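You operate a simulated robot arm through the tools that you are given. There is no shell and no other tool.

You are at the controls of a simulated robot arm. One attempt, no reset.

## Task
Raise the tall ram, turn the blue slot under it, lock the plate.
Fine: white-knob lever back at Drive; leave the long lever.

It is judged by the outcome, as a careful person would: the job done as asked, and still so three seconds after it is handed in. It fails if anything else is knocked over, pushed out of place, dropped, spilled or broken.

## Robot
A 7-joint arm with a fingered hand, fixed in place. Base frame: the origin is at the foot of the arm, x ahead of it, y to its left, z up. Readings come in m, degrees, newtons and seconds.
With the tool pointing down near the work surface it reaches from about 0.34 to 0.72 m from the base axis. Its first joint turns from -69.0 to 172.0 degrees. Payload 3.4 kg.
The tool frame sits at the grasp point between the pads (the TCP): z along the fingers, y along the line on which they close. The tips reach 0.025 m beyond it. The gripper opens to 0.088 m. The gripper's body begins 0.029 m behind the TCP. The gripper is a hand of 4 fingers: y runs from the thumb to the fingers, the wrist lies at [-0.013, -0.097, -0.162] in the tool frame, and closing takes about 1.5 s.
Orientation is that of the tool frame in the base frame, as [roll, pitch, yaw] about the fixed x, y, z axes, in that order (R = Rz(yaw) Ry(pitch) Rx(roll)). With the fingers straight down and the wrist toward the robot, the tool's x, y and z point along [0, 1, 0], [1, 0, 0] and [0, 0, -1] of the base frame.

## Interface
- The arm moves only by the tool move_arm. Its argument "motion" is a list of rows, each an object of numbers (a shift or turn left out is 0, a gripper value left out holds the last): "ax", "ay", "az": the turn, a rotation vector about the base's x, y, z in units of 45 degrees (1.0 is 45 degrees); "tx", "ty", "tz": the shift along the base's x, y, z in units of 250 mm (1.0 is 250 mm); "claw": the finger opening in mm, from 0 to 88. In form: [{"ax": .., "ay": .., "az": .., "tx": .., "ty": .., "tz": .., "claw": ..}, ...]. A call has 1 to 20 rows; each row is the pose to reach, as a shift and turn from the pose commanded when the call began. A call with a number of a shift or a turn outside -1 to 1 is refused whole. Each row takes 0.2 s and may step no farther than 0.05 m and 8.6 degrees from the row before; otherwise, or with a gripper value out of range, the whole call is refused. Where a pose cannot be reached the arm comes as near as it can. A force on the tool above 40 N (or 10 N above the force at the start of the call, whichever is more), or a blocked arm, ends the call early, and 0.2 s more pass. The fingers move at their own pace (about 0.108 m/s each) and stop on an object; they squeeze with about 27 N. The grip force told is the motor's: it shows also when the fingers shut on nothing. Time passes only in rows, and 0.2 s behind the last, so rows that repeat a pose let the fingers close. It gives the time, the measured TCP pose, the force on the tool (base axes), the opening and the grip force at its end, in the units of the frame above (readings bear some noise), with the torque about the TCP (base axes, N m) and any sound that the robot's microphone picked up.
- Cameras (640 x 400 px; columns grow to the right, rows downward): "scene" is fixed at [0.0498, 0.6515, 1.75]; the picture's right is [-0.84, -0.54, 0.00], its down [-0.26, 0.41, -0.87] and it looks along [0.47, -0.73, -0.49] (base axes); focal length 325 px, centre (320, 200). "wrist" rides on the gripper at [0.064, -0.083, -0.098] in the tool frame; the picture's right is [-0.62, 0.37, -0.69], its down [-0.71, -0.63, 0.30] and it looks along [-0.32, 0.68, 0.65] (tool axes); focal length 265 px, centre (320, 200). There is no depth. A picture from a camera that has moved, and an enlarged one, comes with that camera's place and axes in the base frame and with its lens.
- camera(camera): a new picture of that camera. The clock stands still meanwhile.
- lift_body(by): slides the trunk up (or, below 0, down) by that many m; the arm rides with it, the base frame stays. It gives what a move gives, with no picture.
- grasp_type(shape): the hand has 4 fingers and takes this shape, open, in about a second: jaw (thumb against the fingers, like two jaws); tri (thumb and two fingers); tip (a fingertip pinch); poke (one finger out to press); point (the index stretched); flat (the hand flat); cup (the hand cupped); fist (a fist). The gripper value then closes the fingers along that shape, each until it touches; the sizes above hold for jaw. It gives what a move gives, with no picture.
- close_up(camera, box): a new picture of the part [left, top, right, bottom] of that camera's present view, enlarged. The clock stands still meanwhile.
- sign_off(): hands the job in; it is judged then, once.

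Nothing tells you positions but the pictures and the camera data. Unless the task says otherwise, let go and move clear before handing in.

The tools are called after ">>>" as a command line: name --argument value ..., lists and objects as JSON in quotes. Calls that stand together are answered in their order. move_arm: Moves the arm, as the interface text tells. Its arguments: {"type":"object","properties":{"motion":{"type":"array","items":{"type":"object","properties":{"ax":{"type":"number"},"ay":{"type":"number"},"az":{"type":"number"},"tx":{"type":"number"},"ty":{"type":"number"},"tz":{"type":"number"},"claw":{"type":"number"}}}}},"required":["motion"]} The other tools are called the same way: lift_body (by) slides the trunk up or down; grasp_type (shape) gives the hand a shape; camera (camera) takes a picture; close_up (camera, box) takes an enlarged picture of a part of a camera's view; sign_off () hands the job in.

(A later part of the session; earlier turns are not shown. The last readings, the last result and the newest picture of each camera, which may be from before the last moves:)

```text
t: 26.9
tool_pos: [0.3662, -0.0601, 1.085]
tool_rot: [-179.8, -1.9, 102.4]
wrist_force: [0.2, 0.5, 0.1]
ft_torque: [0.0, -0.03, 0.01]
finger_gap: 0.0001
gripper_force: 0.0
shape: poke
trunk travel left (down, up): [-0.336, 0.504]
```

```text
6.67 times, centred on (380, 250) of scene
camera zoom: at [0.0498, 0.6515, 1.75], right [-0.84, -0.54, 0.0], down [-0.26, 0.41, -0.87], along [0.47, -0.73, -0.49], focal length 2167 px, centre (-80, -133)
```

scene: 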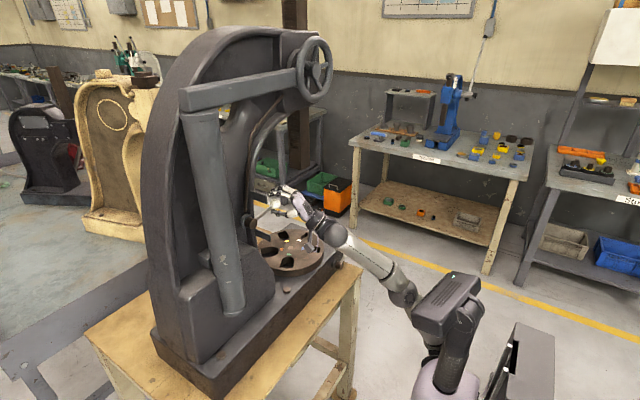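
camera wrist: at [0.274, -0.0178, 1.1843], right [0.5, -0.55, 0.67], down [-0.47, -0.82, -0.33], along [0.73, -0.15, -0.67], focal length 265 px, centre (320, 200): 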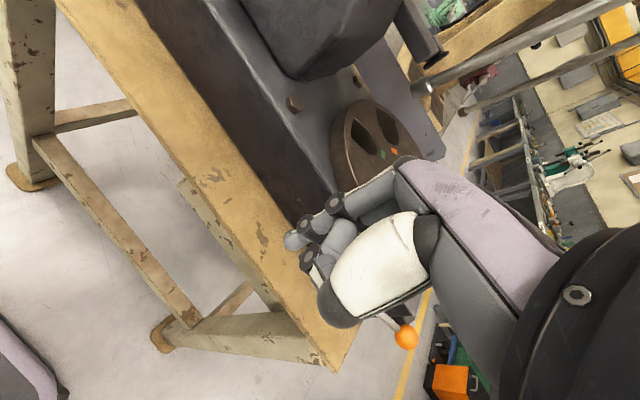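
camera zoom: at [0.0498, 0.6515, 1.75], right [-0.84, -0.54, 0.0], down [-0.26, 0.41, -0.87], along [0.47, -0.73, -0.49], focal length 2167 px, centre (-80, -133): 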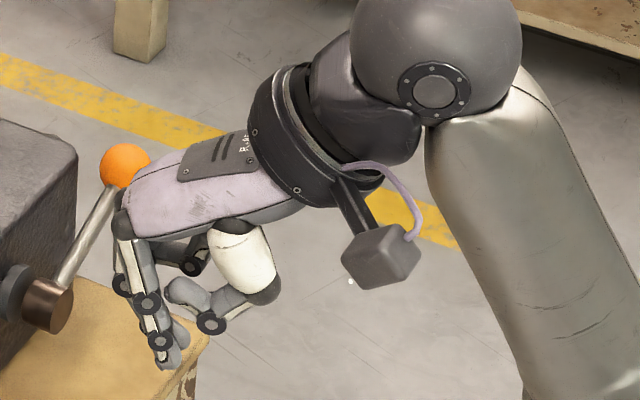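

In poke shape the index tip sits nearly under the tool axis, about 27 mm beyond the TCP. I'll hover over the near side of the plate for a sharp look at the slots.

>>> move_arm --motion '[{"tx": 0.12, "tz": 0.05, "az": -0.07}, {"tx": 0.26, "tz": 0.1, "az": -0.14}, {"tx": 0.4, "tz": 0.15, "az": -0.2}, {"tx": 0.54, "tz": 0.18, "az": -0.27}]'

>>> camera --camera "wrist"

>>> close_up --camera "scene" --box '[220, 190, 380, 310]'

```text
t: 27.9
tool_pos: [0.4282, -0.0647, 1.0498]
tool_rot: [-179.8, -2.2, 90.8]
wrist_force: [0.1, -0.3, 0.7]
ft_torque: [-0.03, 0.01, -0.02]
finger_gap: 0.0
gripper_force: 0.1
shape: poke
out of reach, approached as far as the arm can: row 1, 2, 3, 4
trunk travel left (down, up): [-0.336, 0.504]
```

```text
taken
camera wrist: at [0.3452, -0.0047, 1.1495], right [0.38, -0.64, 0.67], down [-0.62, -0.71, -0.33], along [0.69, -0.29, -0.67], focal length 265 px, centre (320, 200)
```

wrist: 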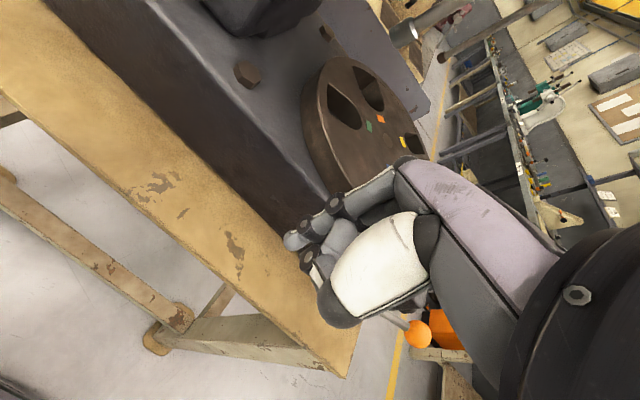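

```text
3.33 times, centred on (300, 250) of scene
camera zoom: at [0.0498, 0.6515, 1.75], right [-0.84, -0.54, 0.0], down [-0.26, 0.41, -0.87], along [0.47, -0.73, -0.49], focal length 1084 px, centre (387, 33)
```

zoom: 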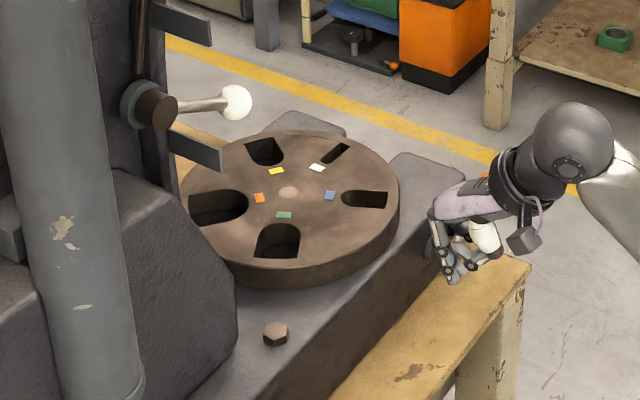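

The wrist can't point down this far out with the shoulder this low. I'll raise the trunk, which lifts the hand straight up and clear, and then hover.

>>> lift_body --by 0.2

>>> move_arm --motion '[{"tx": 0.1, "tz": -0.05}, {"tx": 0.2, "tz": -0.1}, {"tx": 0.3, "tz": -0.2}, {"tx": 0.4, "tz": -0.3}]'

>>> camera --camera "wrist"

>>> close_up --camera "scene" --box '[220, 170, 380, 310]'

```text
t: 30.1
tool_pos: [0.4291, -0.0655, 1.2477]
tool_rot: [-179.7, -2.0, 91.0]
wrist_force: [-0.3, 0.0, 0.4]
ft_torque: [0.01, -0.02, 0.01]
finger_gap: 0.0002
gripper_force: 0.1
shape: poke
trunk travel left (down, up): [-0.536, 0.304]
```

```text
t: 31.1
tool_pos: [0.5284, -0.0649, 1.1718]
tool_rot: [-179.8, -2.1, 91.1]
wrist_force: [-0.2, 0.1, -0.3]
ft_torque: [-0.03, 0.0, 0.03]
finger_gap: 0.0
gripper_force: 0.1
shape: poke
trunk travel left (down, up): [-0.536, 0.304]
```

```text
taken
camera wrist: at [0.4462, -0.0044, 1.2732], right [0.38, -0.64, 0.67], down [-0.62, -0.71, -0.33], along [0.68, -0.29, -0.67], focal length 265 px, centre (320, 200)
```

wrist: 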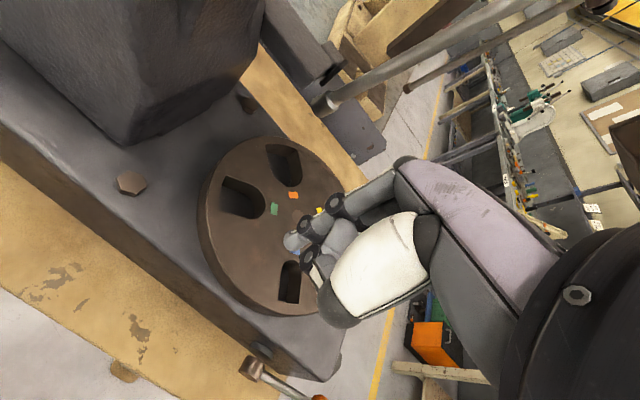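

```text
2.86 times, centred on (300, 240) of scene
camera zoom: at [0.0498, 0.6515, 1.75], right [-0.84, -0.54, 0.0], down [-0.26, 0.41, -0.87], along [0.47, -0.73, -0.49], focal length 929 px, centre (377, 86)
```

zoom: 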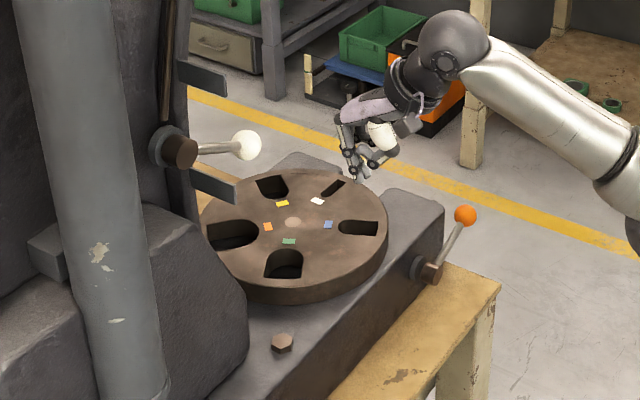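

>>> close_up --camera "scene" --box '[250, 215, 330, 285]'

>>> close_up --camera "wrist" --box '[190, 120, 350, 330]'

```text
5.71 times, centred on (290, 250) of scene
camera zoom: at [0.0498, 0.6515, 1.75], right [-0.84, -0.54, 0.0], down [-0.26, 0.41, -0.87], along [0.47, -0.73, -0.49], focal length 1858 px, centre (491, -86)
```

zoom: 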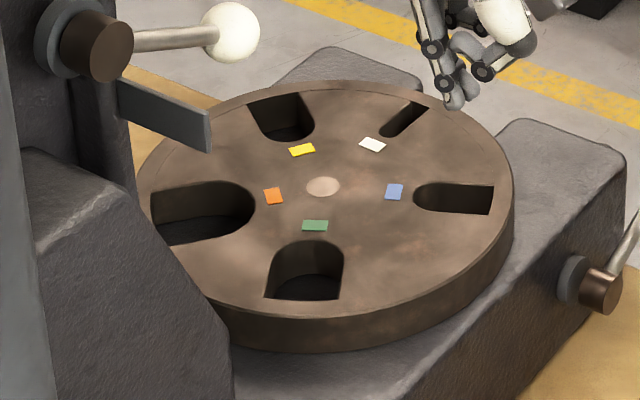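

```text
1.90 times, centred on (270, 225) of wrist
camera zoom: at [0.4462, -0.0044, 1.2732], right [0.38, -0.64, 0.67], down [-0.62, -0.71, -0.33], along [0.68, -0.29, -0.67], focal length 506 px, centre (415, 152)
```

zoom: 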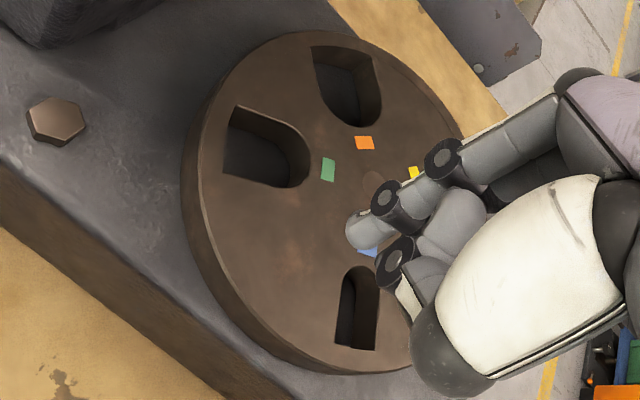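

The slots are radial around the boss at about (0.674, -0.114): green near 120°, blue near 206°, and white (the one that was under the ram) near 269°. Turning the plate about +63° brings blue under the ram. I'll hover the index tip over the wide green slot, which gives a safe push along the near side.

>>> move_arm --motion '[{"tx": 0.08, "ty": 0.0, "tz": -0.05, "az": 0.06}, {"tx": 0.17, "ty": 0.02, "tz": -0.13, "az": 0.12}, {"tx": 0.26, "ty": 0.04, "tz": -0.22, "az": 0.18}, {"tx": 0.34, "ty": 0.06, "tz": -0.31, "az": 0.24}, {"tx": 0.42, "ty": 0.075, "tz": -0.4, "az": 0.3}, {"tx": 0.42, "ty": 0.075, "tz": -0.46, "az": 0.33}]'

>>> close_up --camera "scene" --box '[240, 190, 360, 290]'

>>> camera --camera "wrist"

```text
t: 32.5
tool_pos: [0.6322, -0.0461, 1.0581]
tool_rot: [-179.8, -2.0, 105.9]
wrist_force: [-0.6, -0.2, -0.1]
ft_torque: [0.0, -0.06, 0.0]
finger_gap: 0.0
gripper_force: 0.1
shape: poke
trunk travel left (down, up): [-0.536, 0.304]
```

```text
4.00 times, centred on (300, 240) of scene
camera zoom: at [0.0498, 0.6515, 1.75], right [-0.84, -0.54, 0.0], down [-0.26, 0.41, -0.87], along [0.47, -0.73, -0.49], focal length 1300 px, centre (400, 40)
```

zoom: 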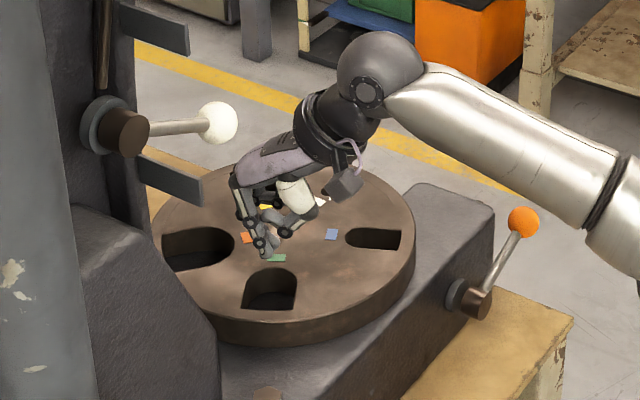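

```text
taken
camera wrist: at [0.5374, -0.0098, 1.1588], right [0.53, -0.52, 0.67], down [-0.42, -0.85, -0.33], along [0.74, -0.1, -0.67], focal length 265 px, centre (320, 200)
```

wrist: 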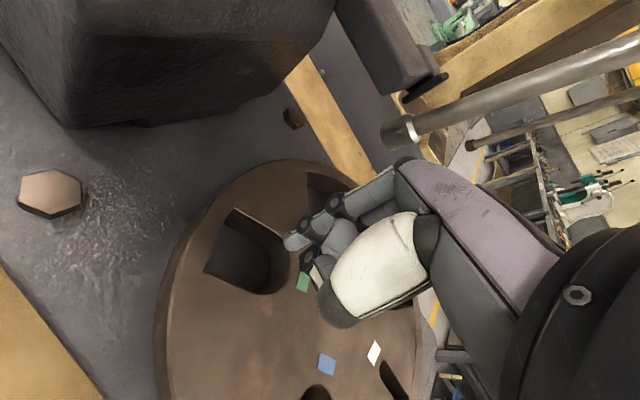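

The tip projects onto the middle of the green slot. I'll lower it about 5 cm so the tip goes roughly 12 mm into the slot.

>>> move_arm --motion '[{"tz": -0.04, "tx": -0.01}, {"tz": -0.08, "tx": -0.01}, {"tz": -0.12, "tx": -0.01}, {"tz": -0.16, "tx": -0.01}, {"tz": -0.2, "tx": -0.01}]'

>>> close_up --camera "scene" --box '[240, 200, 340, 290]'

>>> camera --camera "wrist"

```text
t: 33.7
tool_pos: [0.6302, -0.0465, 1.0074]
tool_rot: [-179.6, -2.0, 105.8]
wrist_force: [-0.1, 0.3, 0.5]
ft_torque: [-0.02, -0.03, -0.03]
finger_gap: 0.0
gripper_force: 0.2
shape: poke
trunk travel left (down, up): [-0.536, 0.304]
```

```text
4.44 times, centred on (290, 245) of scene
camera zoom: at [0.0498, 0.6515, 1.75], right [-0.84, -0.54, 0.0], down [-0.26, 0.41, -0.87], along [0.47, -0.73, -0.49], focal length 1445 px, centre (453, 0)
```

zoom: 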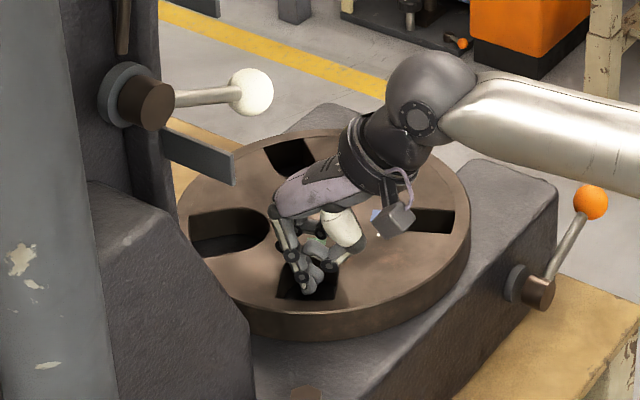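

```text
taken
camera wrist: at [0.5361, -0.0091, 1.1089], right [0.53, -0.52, 0.67], down [-0.42, -0.85, -0.33], along [0.74, -0.1, -0.67], focal length 265 px, centre (320, 200)
```

wrist: 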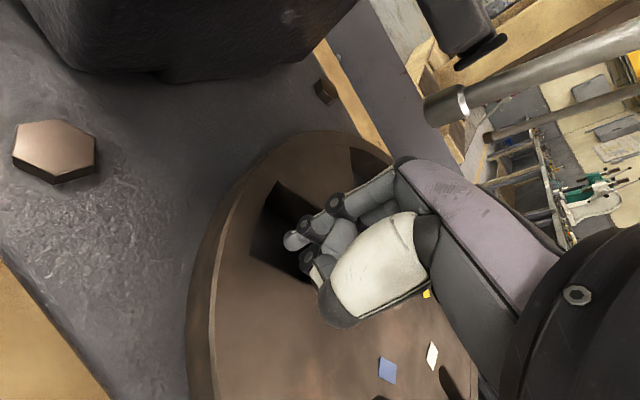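

The finger is in the green slot without touching anything. I'll start pushing along the arc and check whether the plate turns freely.

>>> move_arm --motion '[{"tx": -0.025, "ty": -0.017}, {"tx": -0.049, "ty": -0.035}, {"tx": -0.072, "ty": -0.056}, {"tx": -0.092, "ty": -0.079}, {"tx": -0.11, "ty": -0.103}]'

>>> close_up --camera "scene" --box '[240, 200, 340, 290]'

>>> camera --camera "wrist"

```text
t: 34.8
tool_pos: [0.6128, -0.0585, 1.0098]
tool_rot: [179.4, -2.4, 106.0]
wrist_force: [28.1, 23.7, 2.5]
ft_torque: [0.47, -0.62, 0.11]
finger_gap: 0.0
gripper_force: 0.0
shape: poke
trunk travel left (down, up): [-0.536, 0.304]
stopped in row 5: the force on the tool passed its limit at 43 N (the readings are from after the stop); the commanded pose is now the measured one
```

```text
4.44 times, centred on (290, 245) of scene
camera zoom: at [0.0498, 0.6515, 1.75], right [-0.84, -0.54, 0.0], down [-0.26, 0.41, -0.87], along [0.47, -0.73, -0.49], focal length 1445 px, centre (453, 0)
```

zoom: 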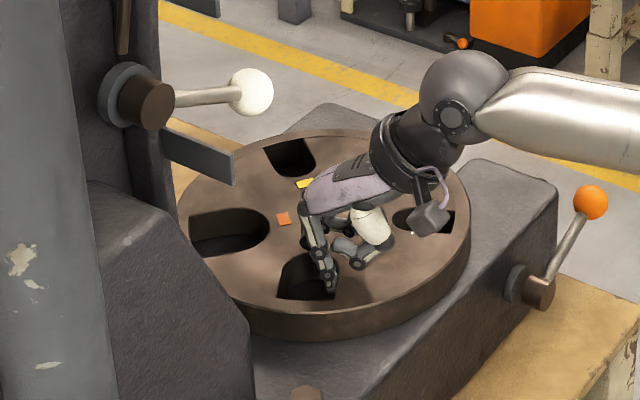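

```text
taken
camera wrist: at [0.517, -0.0234, 1.1092], right [0.53, -0.52, 0.67], down [-0.41, -0.85, -0.34], along [0.75, -0.1, -0.66], focal length 265 px, centre (320, 200)
```

wrist: 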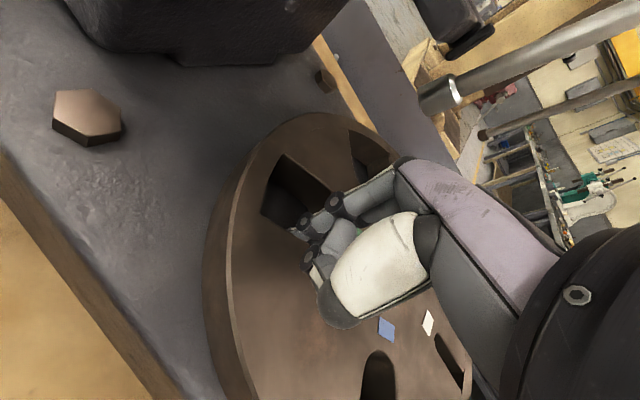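

The plate didn't move at about 40 N, so it's still locked, most likely by the orange-knob lever. I'll back off, lift the finger out and inspect that lever.

>>> move_arm --motion '[{"tx": 0.03, "ty": 0.02}, {"tx": 0.06, "ty": 0.04}, {"tx": 0.06, "ty": 0.04, "tz": 0.1}, {"tx": 0.04, "ty": 0.0, "tz": 0.25}, {"tx": -0.08, "ty": -0.05, "tz": 0.4}, {"tx": -0.2, "ty": -0.1, "tz": 0.5}, {"tx": -0.34, "ty": -0.2, "tz": 0.55}, {"tx": -0.46, "ty": -0.3, "tz": 0.6}, {"tx": -0.5, "ty": -0.4, "tz": 0.6}]'

>>> camera --camera "wrist"

>>> close_up --camera "scene" --box '[260, 210, 400, 310]'

```text
t: 36.8
tool_pos: [0.481, -0.1671, 1.1619]
tool_rot: [179.5, -2.3, 105.9]
wrist_force: [0.8, -0.3, -0.1]
ft_torque: [-0.01, 0.0, -0.02]
finger_gap: 0.0001
gripper_force: 0.1
shape: poke
trunk travel left (down, up): [-0.536, 0.304]
```

```text
taken
camera wrist: at [0.3849, -0.1307, 1.2613], right [0.53, -0.52, 0.67], down [-0.41, -0.85, -0.34], along [0.74, -0.1, -0.66], focal length 265 px, centre (320, 200)
```

wrist: 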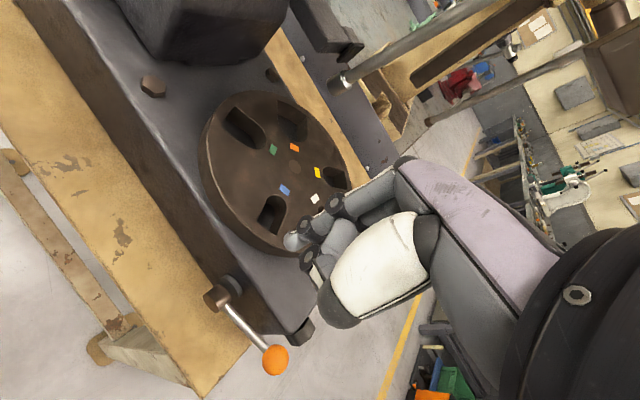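

```text
4.00 times, centred on (330, 260) of scene
camera zoom: at [0.0498, 0.6515, 1.75], right [-0.84, -0.54, 0.0], down [-0.26, 0.41, -0.87], along [0.47, -0.73, -0.49], focal length 1300 px, centre (280, -40)
```

zoom: 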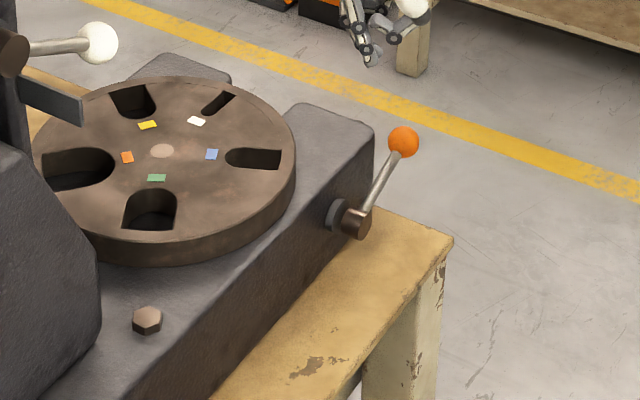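

>>> close_up --camera "wrist" --box '[150, 220, 350, 400]'

>>> close_up --camera "scene" --box '[320, 230, 380, 280]'

```text
2.22 times, centred on (250, 310) of wrist
camera zoom: at [0.3849, -0.1307, 1.2613], right [0.53, -0.52, 0.67], down [-0.41, -0.85, -0.34], along [0.74, -0.1, -0.66], focal length 590 px, centre (476, -44)
```

zoom: 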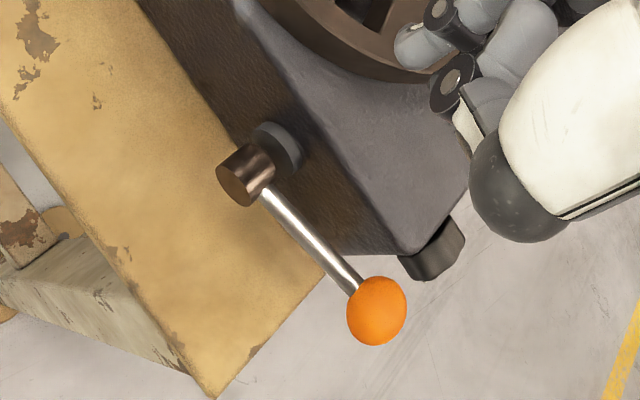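

```text
8.00 times, centred on (350, 255) of scene
camera zoom: at [0.0498, 0.6515, 1.75], right [-0.84, -0.54, 0.0], down [-0.26, 0.41, -0.87], along [0.47, -0.73, -0.49], focal length 2600 px, centre (80, -240)
```

zoom: 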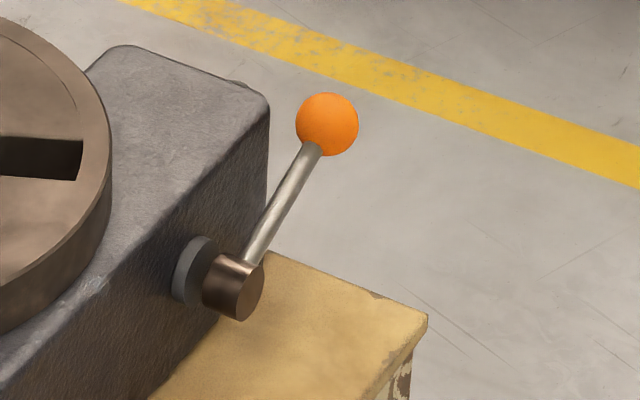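

There's also a dark fitting at the front end of the base that I should identify before choosing. I'll move around to the front corner and look back at it.

>>> move_arm --motion '[{"tx": -0.05, "ty": -0.12, "az": 0.1}, {"tx": -0.1, "ty": -0.25, "az": 0.2}, {"tx": -0.15, "ty": -0.38, "az": 0.3}, {"tx": -0.2, "ty": -0.51, "az": 0.4}, {"tx": -0.22, "ty": -0.64, "az": 0.5}, {"tx": -0.24, "ty": -0.77, "az": 0.6}, {"tx": -0.24, "ty": -0.9, "az": 0.7}, {"tx": -0.24, "ty": -1.0, "az": 0.8}]'

>>> camera --camera "wrist"

```text
t: 38.6
tool_pos: [0.4207, -0.3568, 1.1597]
tool_rot: [179.5, -2.6, 132.5]
wrist_force: [0.3, 0.1, 0.1]
ft_torque: [0.02, 0.01, 0.01]
finger_gap: 0.0
gripper_force: 0.1
shape: poke
out of reach, approached as far as the arm can: row 6, 7, 8
trunk travel left (down, up): [-0.536, 0.304]
```

```text
taken
camera wrist: at [0.3209, -0.3689, 1.2594], right [0.71, -0.23, 0.67], down [0.01, -0.94, -0.34], along [0.71, 0.25, -0.66], focal length 265 px, centre (320, 200)
```

wrist: 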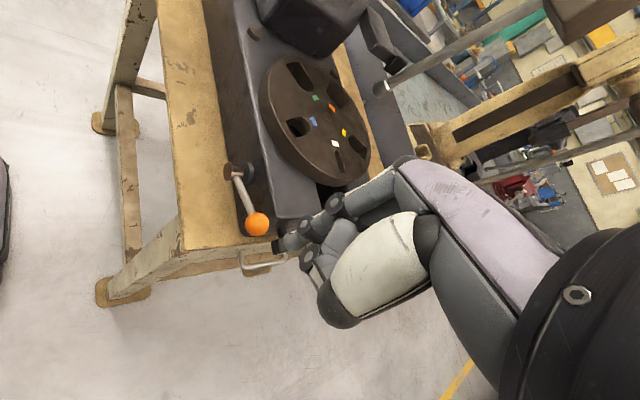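

>>> close_up --camera "wrist" --box '[200, 40, 400, 290]'

>>> close_up --camera "wrist" --box '[210, 150, 310, 290]'

```text
1.60 times, centred on (300, 165) of wrist
camera zoom: at [0.3209, -0.3689, 1.2594], right [0.71, -0.23, 0.67], down [0.01, -0.94, -0.34], along [0.71, 0.25, -0.66], focal length 425 px, centre (352, 256)
```

zoom: 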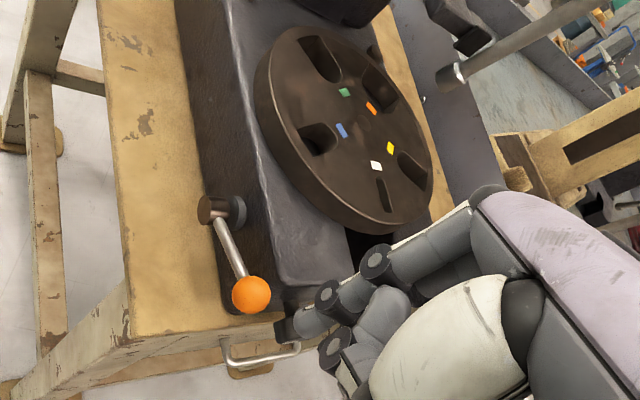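

```text
2.86 times, centred on (260, 220) of wrist
camera zoom: at [0.3209, -0.3689, 1.2594], right [0.71, -0.23, 0.67], down [0.01, -0.94, -0.34], along [0.71, 0.25, -0.66], focal length 758 px, centre (491, 143)
```

zoom: 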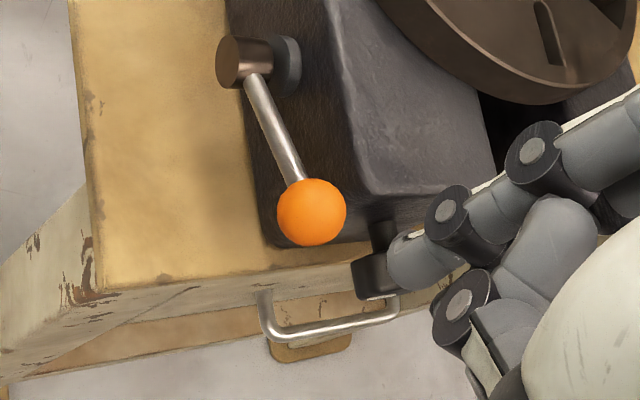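

>>> move_arm --motion '[{"tz": 0.1, "ty": 0.05, "az": -0.12}, {"tz": 0.2, "ty": 0.1, "az": -0.24}, {"tz": 0.24, "ty": 0.12, "az": -0.36}, {"tz": 0.24, "ty": 0.12, "az": -0.45}]'

>>> close_up --camera "wrist" --box '[180, 180, 380, 400]'

```text
t: 39.6
tool_pos: [0.4088, -0.3269, 1.2114]
tool_rot: [179.3, -2.6, 112.3]
wrist_force: [-0.2, 0.8, -0.1]
ft_torque: [-0.02, -0.01, 0.0]
finger_gap: 0.0
gripper_force: 0.1
shape: poke
out of reach, approached as far as the arm can: row 1, 2, 3, 4
trunk travel left (down, up): [-0.536, 0.304]
```

```text
1.82 times, centred on (280, 290) of wrist
camera zoom: at [0.3096, -0.3024, 1.3102], right [0.58, -0.46, 0.67], down [-0.31, -0.89, -0.34], along [0.75, -0.01, -0.66], focal length 483 px, centre (393, 36)
```

zoom: 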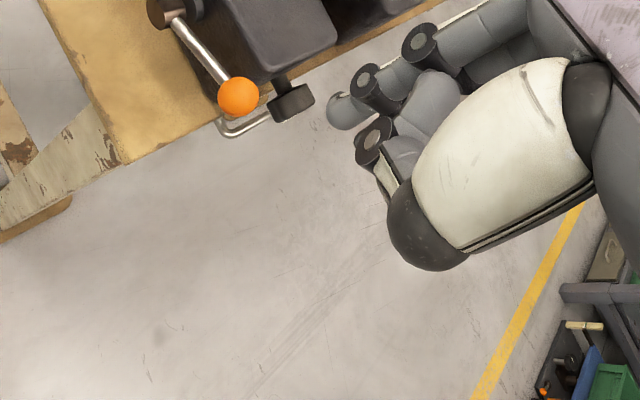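

>>> close_up --camera "wrist" --box '[250, 170, 330, 240]'

>>> camera --camera "wrist"

```text
5.71 times, centred on (290, 205) of wrist
camera zoom: at [0.3096, -0.3024, 1.3102], right [0.58, -0.46, 0.67], down [-0.31, -0.89, -0.34], along [0.75, -0.01, -0.66], focal length 1517 px, centre (491, 171)
```

zoom: 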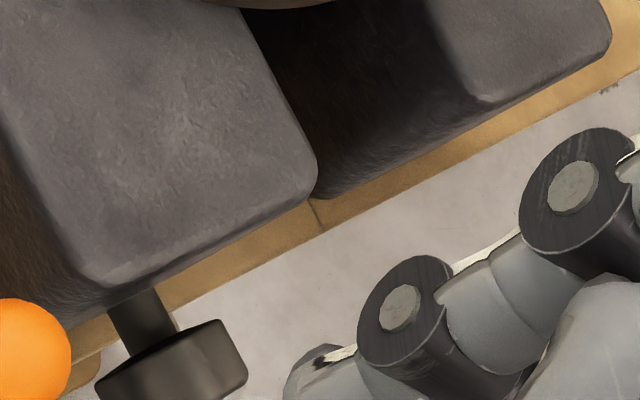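

```text
taken
camera wrist: at [0.3096, -0.3024, 1.3102], right [0.58, -0.46, 0.67], down [-0.31, -0.89, -0.34], along [0.75, -0.01, -0.66], focal length 265 px, centre (320, 200)
```

wrist: 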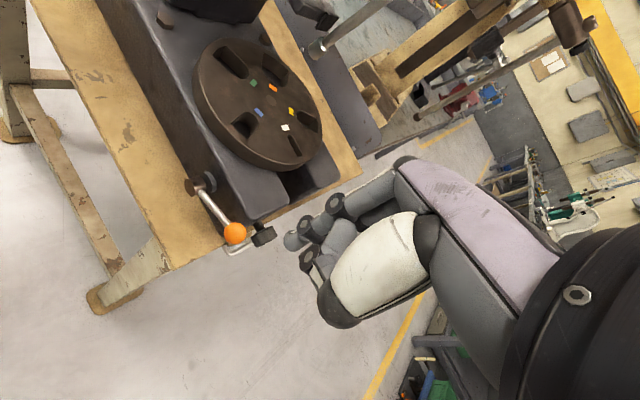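

The front fitting is a dark pull-knob on a stem near (0.575, -0.316, 0.925), and the orange lever hub is near (0.508, -0.197, 0.922). I'll test the orange lever first using the same loose hold, so I'm setting the hand to jaw and tilting it while it's clear of the machine.

>>> grasp_type --shape "jaw"

>>> move_arm --motion '[{"ax": 0.05, "ay": -0.14, "tx": -0.04}, {"ax": 0.1, "ay": -0.28, "tx": -0.08}, {"ax": 0.16, "ay": -0.42, "tx": -0.12}, {"ax": 0.22, "ay": -0.56, "tx": -0.14}, {"ax": 0.28, "ay": -0.7, "tx": -0.16}, {"ax": 0.35, "ay": -0.86, "tx": -0.18}]'

>>> camera --camera "scene"

```text
t: 40.5
tool_pos: [0.4123, -0.3274, 1.209]
tool_rot: [179.5, -2.6, 112.5]
wrist_force: [0.6, -0.2, -0.9]
ft_torque: [-0.02, -0.01, 0.0]
finger_gap: 0.0882
gripper_force: 0.1
shape: jaw
trunk travel left (down, up): [-0.536, 0.304]
```

```text
t: 41.9
tool_pos: [0.3657, -0.3265, 1.2096]
tool_rot: [137.6, -1.9, 114.0]
wrist_force: [-0.7, -0.2, 0.4]
ft_torque: [0.0, 0.02, 0.01]
finger_gap: 0.0878
gripper_force: 0.0
shape: jaw
out of reach, approached as far as the arm can: row 1
trunk travel left (down, up): [-0.536, 0.304]
```

```text
taken
```

scene: 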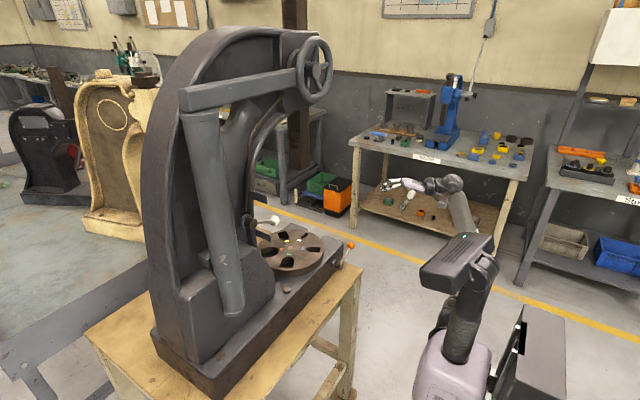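

>>> lift_body --by -0.22

>>> move_arm --motion '[{"ax": 0.04, "ay": -0.12, "ty": -0.02}, {"ax": 0.08, "ay": -0.24, "ty": -0.04}, {"ax": 0.08, "ay": -0.24, "az": -0.12}, {"ax": 0.08, "ay": -0.24, "az": -0.24}]'

>>> camera --camera "wrist"

>>> camera --camera "scene"

```text
t: 44.2
tool_pos: [0.368, -0.3261, 0.9885]
tool_rot: [137.7, -1.8, 113.9]
wrist_force: [0.1, -0.9, -0.3]
ft_torque: [0.0, 0.0, 0.01]
finger_gap: 0.0877
gripper_force: 0.0
shape: jaw
trunk travel left (down, up): [-0.316, 0.524]
```

```text
t: 45.2
tool_pos: [0.3671, -0.3281, 0.9891]
tool_rot: [126.2, -1.8, 103.5]
wrist_force: [-0.1, 0.3, -0.2]
ft_torque: [0.0, 0.03, -0.01]
finger_gap: 0.0876
gripper_force: 0.0
shape: jaw
trunk travel left (down, up): [-0.316, 0.524]
```

```text
taken
camera wrist: at [0.2285, -0.2929, 0.9812], right [-0.18, -0.7, 0.69], down [0.04, -0.7, -0.71], along [0.98, -0.1, 0.15], focal length 265 px, centre (320, 200)
```

wrist: 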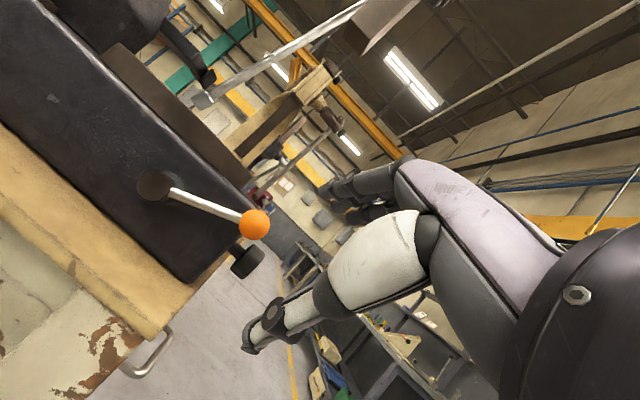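

```text
taken
```

scene: 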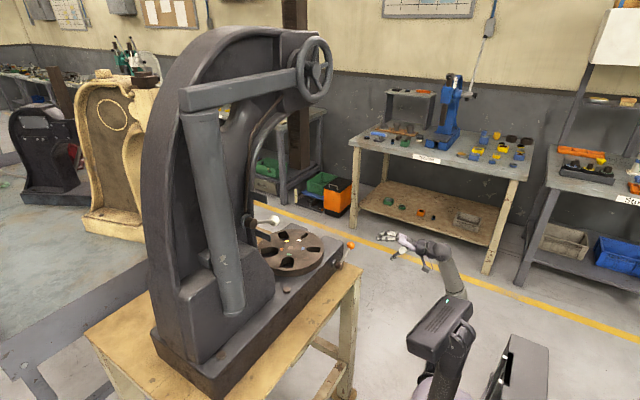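

>>> close_up --camera "wrist" --box '[100, 80, 320, 300]'

>>> close_up --camera "wrist" --box '[0, 0, 220, 200]'

```text
1.82 times, centred on (210, 190) of wrist
camera zoom: at [0.2285, -0.2929, 0.9812], right [-0.18, -0.7, 0.69], down [0.04, -0.7, -0.71], along [0.98, -0.1, 0.15], focal length 483 px, centre (520, 218)
```

zoom: 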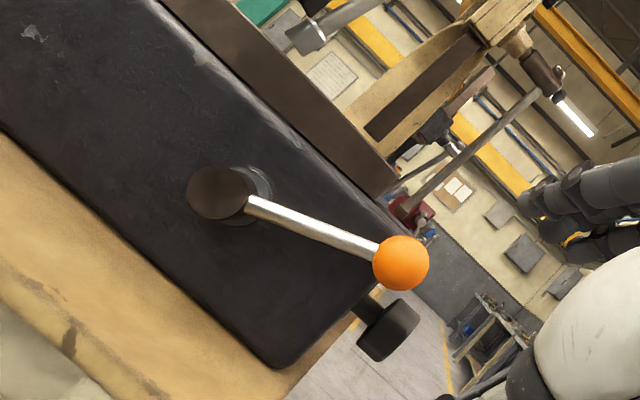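

```text
2.00 times, centred on (110, 100) of wrist
camera zoom: at [0.2285, -0.2929, 0.9812], right [-0.18, -0.7, 0.69], down [0.04, -0.7, -0.71], along [0.98, -0.1, 0.15], focal length 531 px, centre (740, 400)
```

zoom: 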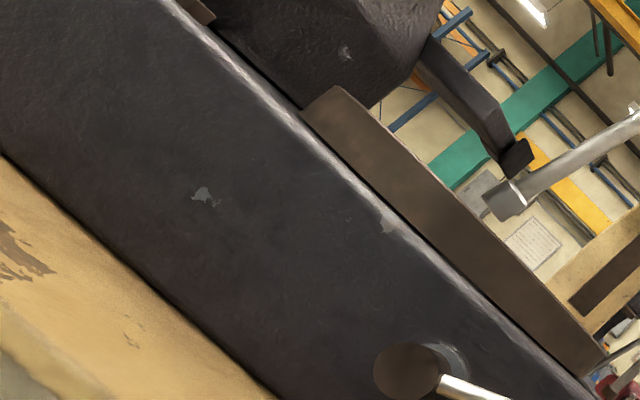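

The base face is too close to the knob (about x 0.535) to straddle it from a steep angle, so I'll use a nearly level hand as I did on the white knob. First I'll raise the hand and lower the trunk to make room for that.

>>> move_arm --motion '[{"tz": 0.12}, {"tz": 0.25}, {"tz": 0.4}, {"tz": 0.55}]'

>>> lift_body --by -0.16

>>> move_arm --motion '[{"ax": 0.03, "ay": -0.12}, {"ax": 0.06, "ay": -0.24}, {"ax": 0.09, "ay": -0.35, "az": 0.07}, {"ax": 0.09, "ay": -0.35, "az": 0.14}]'

>>> camera --camera "wrist"

```text
t: 46.2
tool_pos: [0.3669, -0.327, 1.1258]
tool_rot: [126.2, -1.8, 103.6]
wrist_force: [-0.7, -0.4, 0.7]
ft_torque: [0.01, -0.01, 0.01]
finger_gap: 0.0878
gripper_force: 0.1
shape: jaw
trunk travel left (down, up): [-0.316, 0.524]
```

```text
t: 48.1
tool_pos: [0.3674, -0.3265, 0.9669]
tool_rot: [126.2, -1.8, 103.5]
wrist_force: [-0.7, 0.1, -0.1]
ft_torque: [-0.03, 0.01, 0.03]
finger_gap: 0.0881
gripper_force: 0.0
shape: jaw
trunk travel left (down, up): [-0.156, 0.684]
```

```text
t: 49.1
tool_pos: [0.3689, -0.3275, 0.967]
tool_rot: [110.0, -1.1, 110.5]
wrist_force: [-0.3, -0.4, -0.7]
ft_torque: [-0.02, 0.01, 0.02]
finger_gap: 0.0879
gripper_force: 0.0
shape: jaw
trunk travel left (down, up): [-0.156, 0.684]
```

```text
taken
camera wrist: at [0.233, -0.3069, 0.9221], right [-0.27, -0.77, 0.57], down [0.31, -0.63, -0.71], along [0.91, -0.02, 0.41], focal length 265 px, centre (320, 200)
```

wrist: 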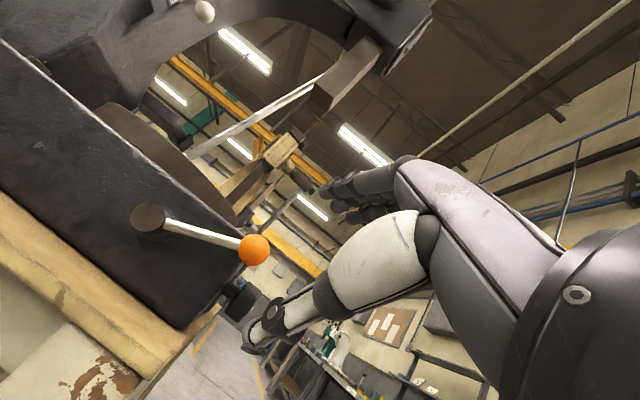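

>>> move_arm --motion '[{"tx": 0.15, "ty": 0.03}, {"tx": 0.3, "ty": 0.06}, {"tx": 0.43, "ty": 0.09}, {"tx": 0.52, "ty": 0.115, "tz": -0.016}]'

>>> camera --camera "wrist"

>>> close_up --camera "scene" --box '[310, 220, 400, 290]'

```text
t: 50.1
tool_pos: [0.4976, -0.2991, 0.9634]
tool_rot: [109.9, -1.1, 110.1]
wrist_force: [0.6, 0.6, 0.2]
ft_torque: [0.05, 0.03, 0.01]
finger_gap: 0.0879
gripper_force: 0.1
shape: jaw
trunk travel left (down, up): [-0.156, 0.684]
```

```text
taken
camera wrist: at [0.3638, -0.278, 0.9192], right [-0.27, -0.77, 0.57], down [0.31, -0.63, -0.71], along [0.91, -0.02, 0.41], focal length 265 px, centre (320, 200)
```

wrist: 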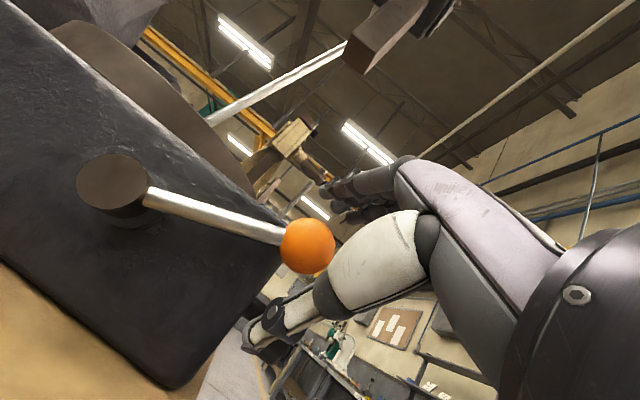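

```text
5.71 times, centred on (355, 255) of scene
camera zoom: at [0.0498, 0.6515, 1.75], right [-0.84, -0.54, 0.0], down [-0.26, 0.41, -0.87], along [0.47, -0.73, -0.49], focal length 1858 px, centre (120, -114)
```

zoom: 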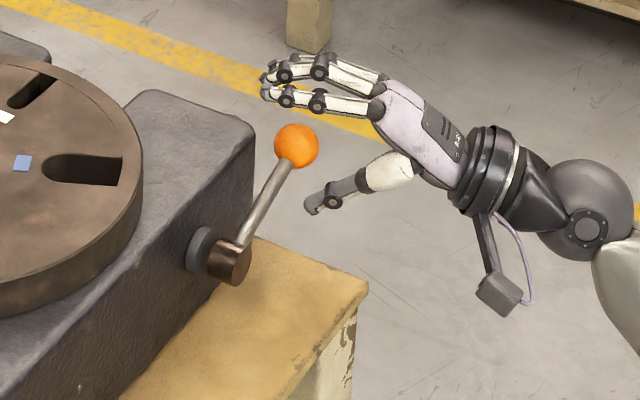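

The knob is between the thumb and fingers. I'll close to a loose hold around it.

>>> move_arm --motion '[{"claw": 65}, {"claw": 48}, {"claw": 39}, {"claw": 39}]'

>>> close_up --camera "scene" --box '[310, 220, 400, 290]'

>>> close_up --camera "wrist" --box '[180, 100, 460, 400]'

```text
t: 51.1
tool_pos: [0.4989, -0.2983, 0.9629]
tool_rot: [110.1, -1.1, 110.1]
wrist_force: [0.3, -0.1, 0.1]
ft_torque: [-0.01, -0.01, 0.02]
finger_gap: 0.0393
gripper_force: 0.0
shape: jaw
trunk travel left (down, up): [-0.156, 0.684]
```

```text
5.71 times, centred on (355, 255) of scene
camera zoom: at [0.0498, 0.6515, 1.75], right [-0.84, -0.54, 0.0], down [-0.26, 0.41, -0.87], along [0.47, -0.73, -0.49], focal length 1858 px, centre (120, -114)
```

zoom: 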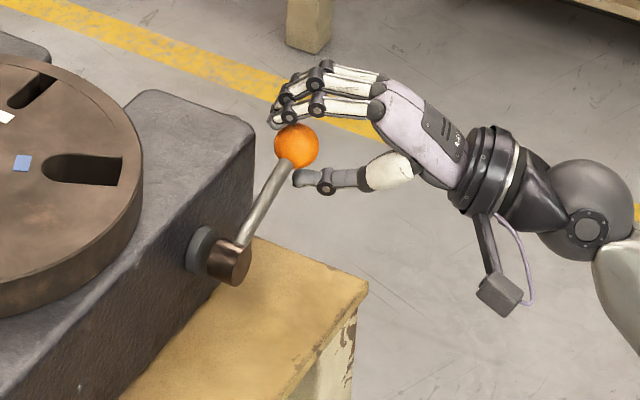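

```text
1.33 times, centred on (320, 250) of wrist
camera zoom: at [0.3636, -0.2778, 0.9192], right [-0.27, -0.77, 0.57], down [0.31, -0.63, -0.71], along [0.91, -0.02, 0.41], focal length 354 px, centre (320, 133)
```

zoom: 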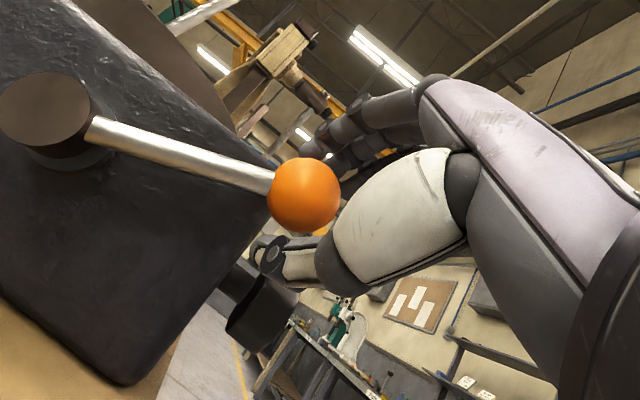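

I'll try the orange lever gently downward first, in small force-limited steps.

>>> move_arm --motion '[{"tz": -0.03}, {"tz": -0.06}, {"tz": -0.09, "ty": -0.005}, {"tz": -0.12, "ty": -0.01}]'

>>> close_up --camera "scene" --box '[310, 220, 400, 290]'

>>> close_up --camera "wrist" --box '[180, 100, 460, 400]'

```text
t: 52.1
tool_pos: [0.4948, -0.2989, 0.9363]
tool_rot: [109.6, -1.0, 110.2]
wrist_force: [6.2, 0.7, 22.1]
ft_torque: [0.17, -0.33, -0.02]
finger_gap: 0.0521
gripper_force: 0.1
shape: jaw
trunk travel left (down, up): [-0.156, 0.684]
```

```text
5.71 times, centred on (355, 255) of scene
camera zoom: at [0.0498, 0.6515, 1.75], right [-0.84, -0.54, 0.0], down [-0.26, 0.41, -0.87], along [0.47, -0.73, -0.49], focal length 1858 px, centre (120, -114)
```

zoom: 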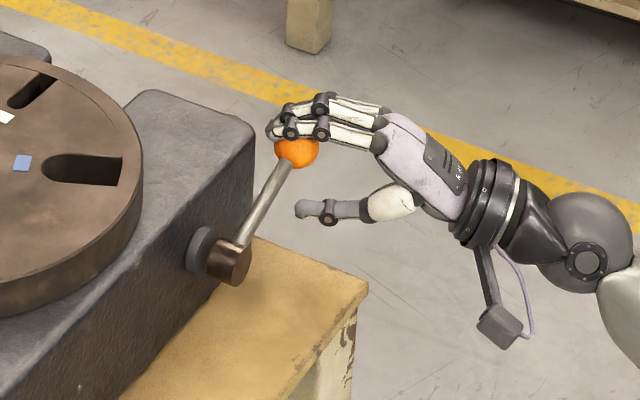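

```text
1.33 times, centred on (320, 250) of wrist
camera zoom: at [0.3608, -0.2786, 0.8916], right [-0.28, -0.77, 0.57], down [0.31, -0.63, -0.71], along [0.91, -0.02, 0.42], focal length 354 px, centre (320, 133)
```

zoom: 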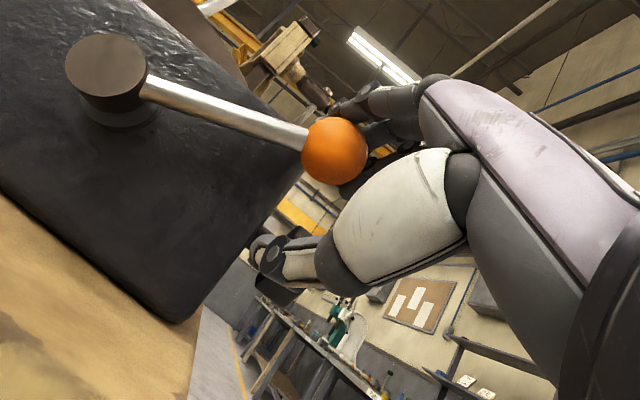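

Downward is a firm stop at about 22 N with no movement, so this is the lever's lower end. I'll relax and try upward.

>>> move_arm --motion '[{"tz": 0.04}, {"tz": 0.08}, {"tz": 0.12}, {"tz": 0.15}, {"tz": 0.18}, {"tz": 0.21}]'

>>> close_up --camera "scene" --box '[310, 220, 400, 290]'

>>> close_up --camera "wrist" --box '[180, 100, 460, 400]'

```text
t: 53.5
tool_pos: [0.4976, -0.3005, 0.9822]
tool_rot: [110.2, -1.1, 110.2]
wrist_force: [-0.9, 0.8, -3.7]
ft_torque: [0.01, 0.01, 0.04]
finger_gap: 0.0433
gripper_force: 0.1
shape: jaw
trunk travel left (down, up): [-0.156, 0.684]
```

```text
5.71 times, centred on (355, 255) of scene
camera zoom: at [0.0498, 0.6515, 1.75], right [-0.84, -0.54, 0.0], down [-0.26, 0.41, -0.87], along [0.47, -0.73, -0.49], focal length 1858 px, centre (120, -114)
```

zoom: 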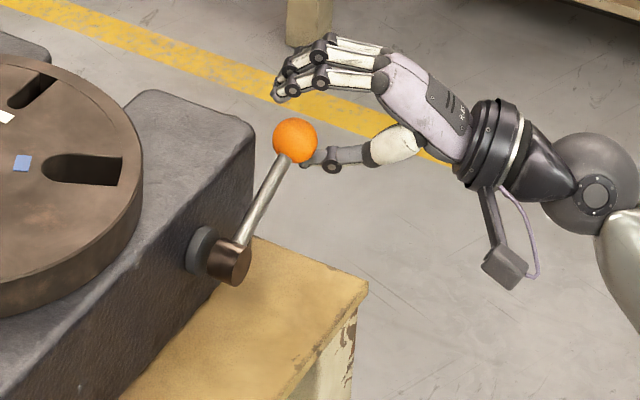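

```text
1.33 times, centred on (320, 250) of wrist
camera zoom: at [0.3636, -0.2811, 0.9401], right [-0.27, -0.77, 0.57], down [0.31, -0.63, -0.71], along [0.91, -0.02, 0.41], focal length 354 px, centre (320, 133)
```

zoom: 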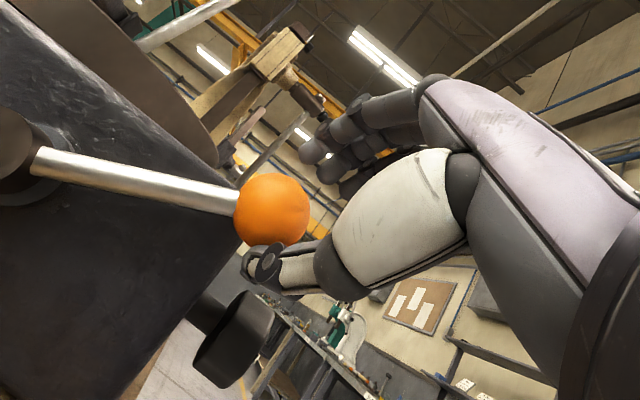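

>>> move_arm --motion '[{"tz": 0.03}, {"tz": 0.06}, {"tz": 0.09}]'

>>> close_up --camera "scene" --box '[310, 220, 400, 290]'

```text
t: 54.3
tool_pos: [0.4969, -0.3019, 1.007]
tool_rot: [110.0, -1.1, 110.2]
wrist_force: [-0.8, -0.6, -2.0]
ft_torque: [-0.04, 0.04, -0.01]
finger_gap: 0.0422
gripper_force: 0.1
shape: jaw
trunk travel left (down, up): [-0.156, 0.684]
```

```text
5.71 times, centred on (355, 255) of scene
camera zoom: at [0.0498, 0.6515, 1.75], right [-0.84, -0.54, 0.0], down [-0.26, 0.41, -0.87], along [0.47, -0.73, -0.49], focal length 1858 px, centre (120, -114)
```

zoom: 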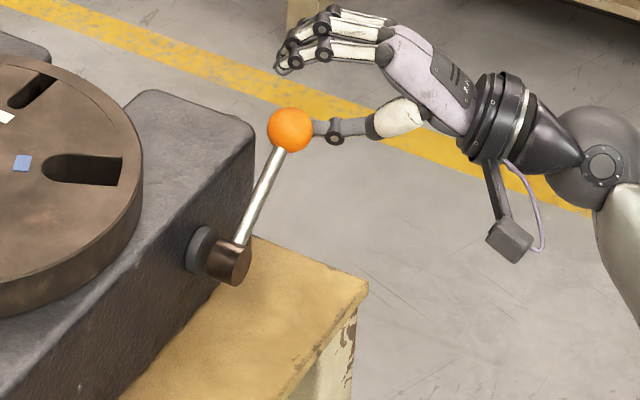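

The lever does move upward, and the thumb slipped to the side as the knob followed its arc. I'll open the hand, re-centre on the knob and follow the arc properly.

>>> move_arm --motion '[{"claw": 60}, {"claw": 88}, {"claw": 88}, {"claw": 88, "tx": -0.06, "ty": -0.02}, {"claw": 88, "tx": -0.06, "ty": -0.02, "tz": -0.1}, {"claw": 88, "tx": -0.02, "ty": 0.02, "tz": -0.13}, {"claw": 88, "tx": 0.015, "ty": 0.035, "tz": -0.13}]'

>>> close_up --camera "scene" --box '[310, 220, 400, 290]'

>>> close_up --camera "wrist" --box '[180, 100, 460, 400]'

```text
t: 55.9
tool_pos: [0.5018, -0.2913, 0.9742]
tool_rot: [110.1, -1.1, 110.0]
wrist_force: [0.4, -0.7, -0.5]
ft_torque: [-0.02, 0.0, -0.01]
finger_gap: 0.0878
gripper_force: 0.0
shape: jaw
trunk travel left (down, up): [-0.156, 0.684]
```

```text
5.71 times, centred on (355, 255) of scene
camera zoom: at [0.0498, 0.6515, 1.75], right [-0.84, -0.54, 0.0], down [-0.26, 0.41, -0.87], along [0.47, -0.73, -0.49], focal length 1858 px, centre (120, -114)
```

zoom: 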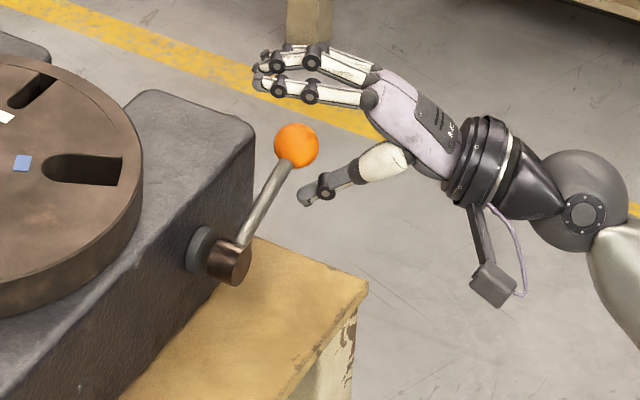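

```text
1.33 times, centred on (320, 250) of wrist
camera zoom: at [0.367, -0.2722, 0.9298], right [-0.27, -0.77, 0.57], down [0.31, -0.63, -0.71], along [0.91, -0.02, 0.41], focal length 354 px, centre (320, 133)
```

zoom: 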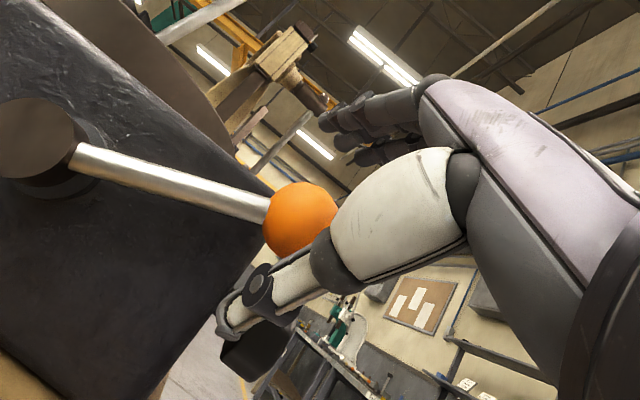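

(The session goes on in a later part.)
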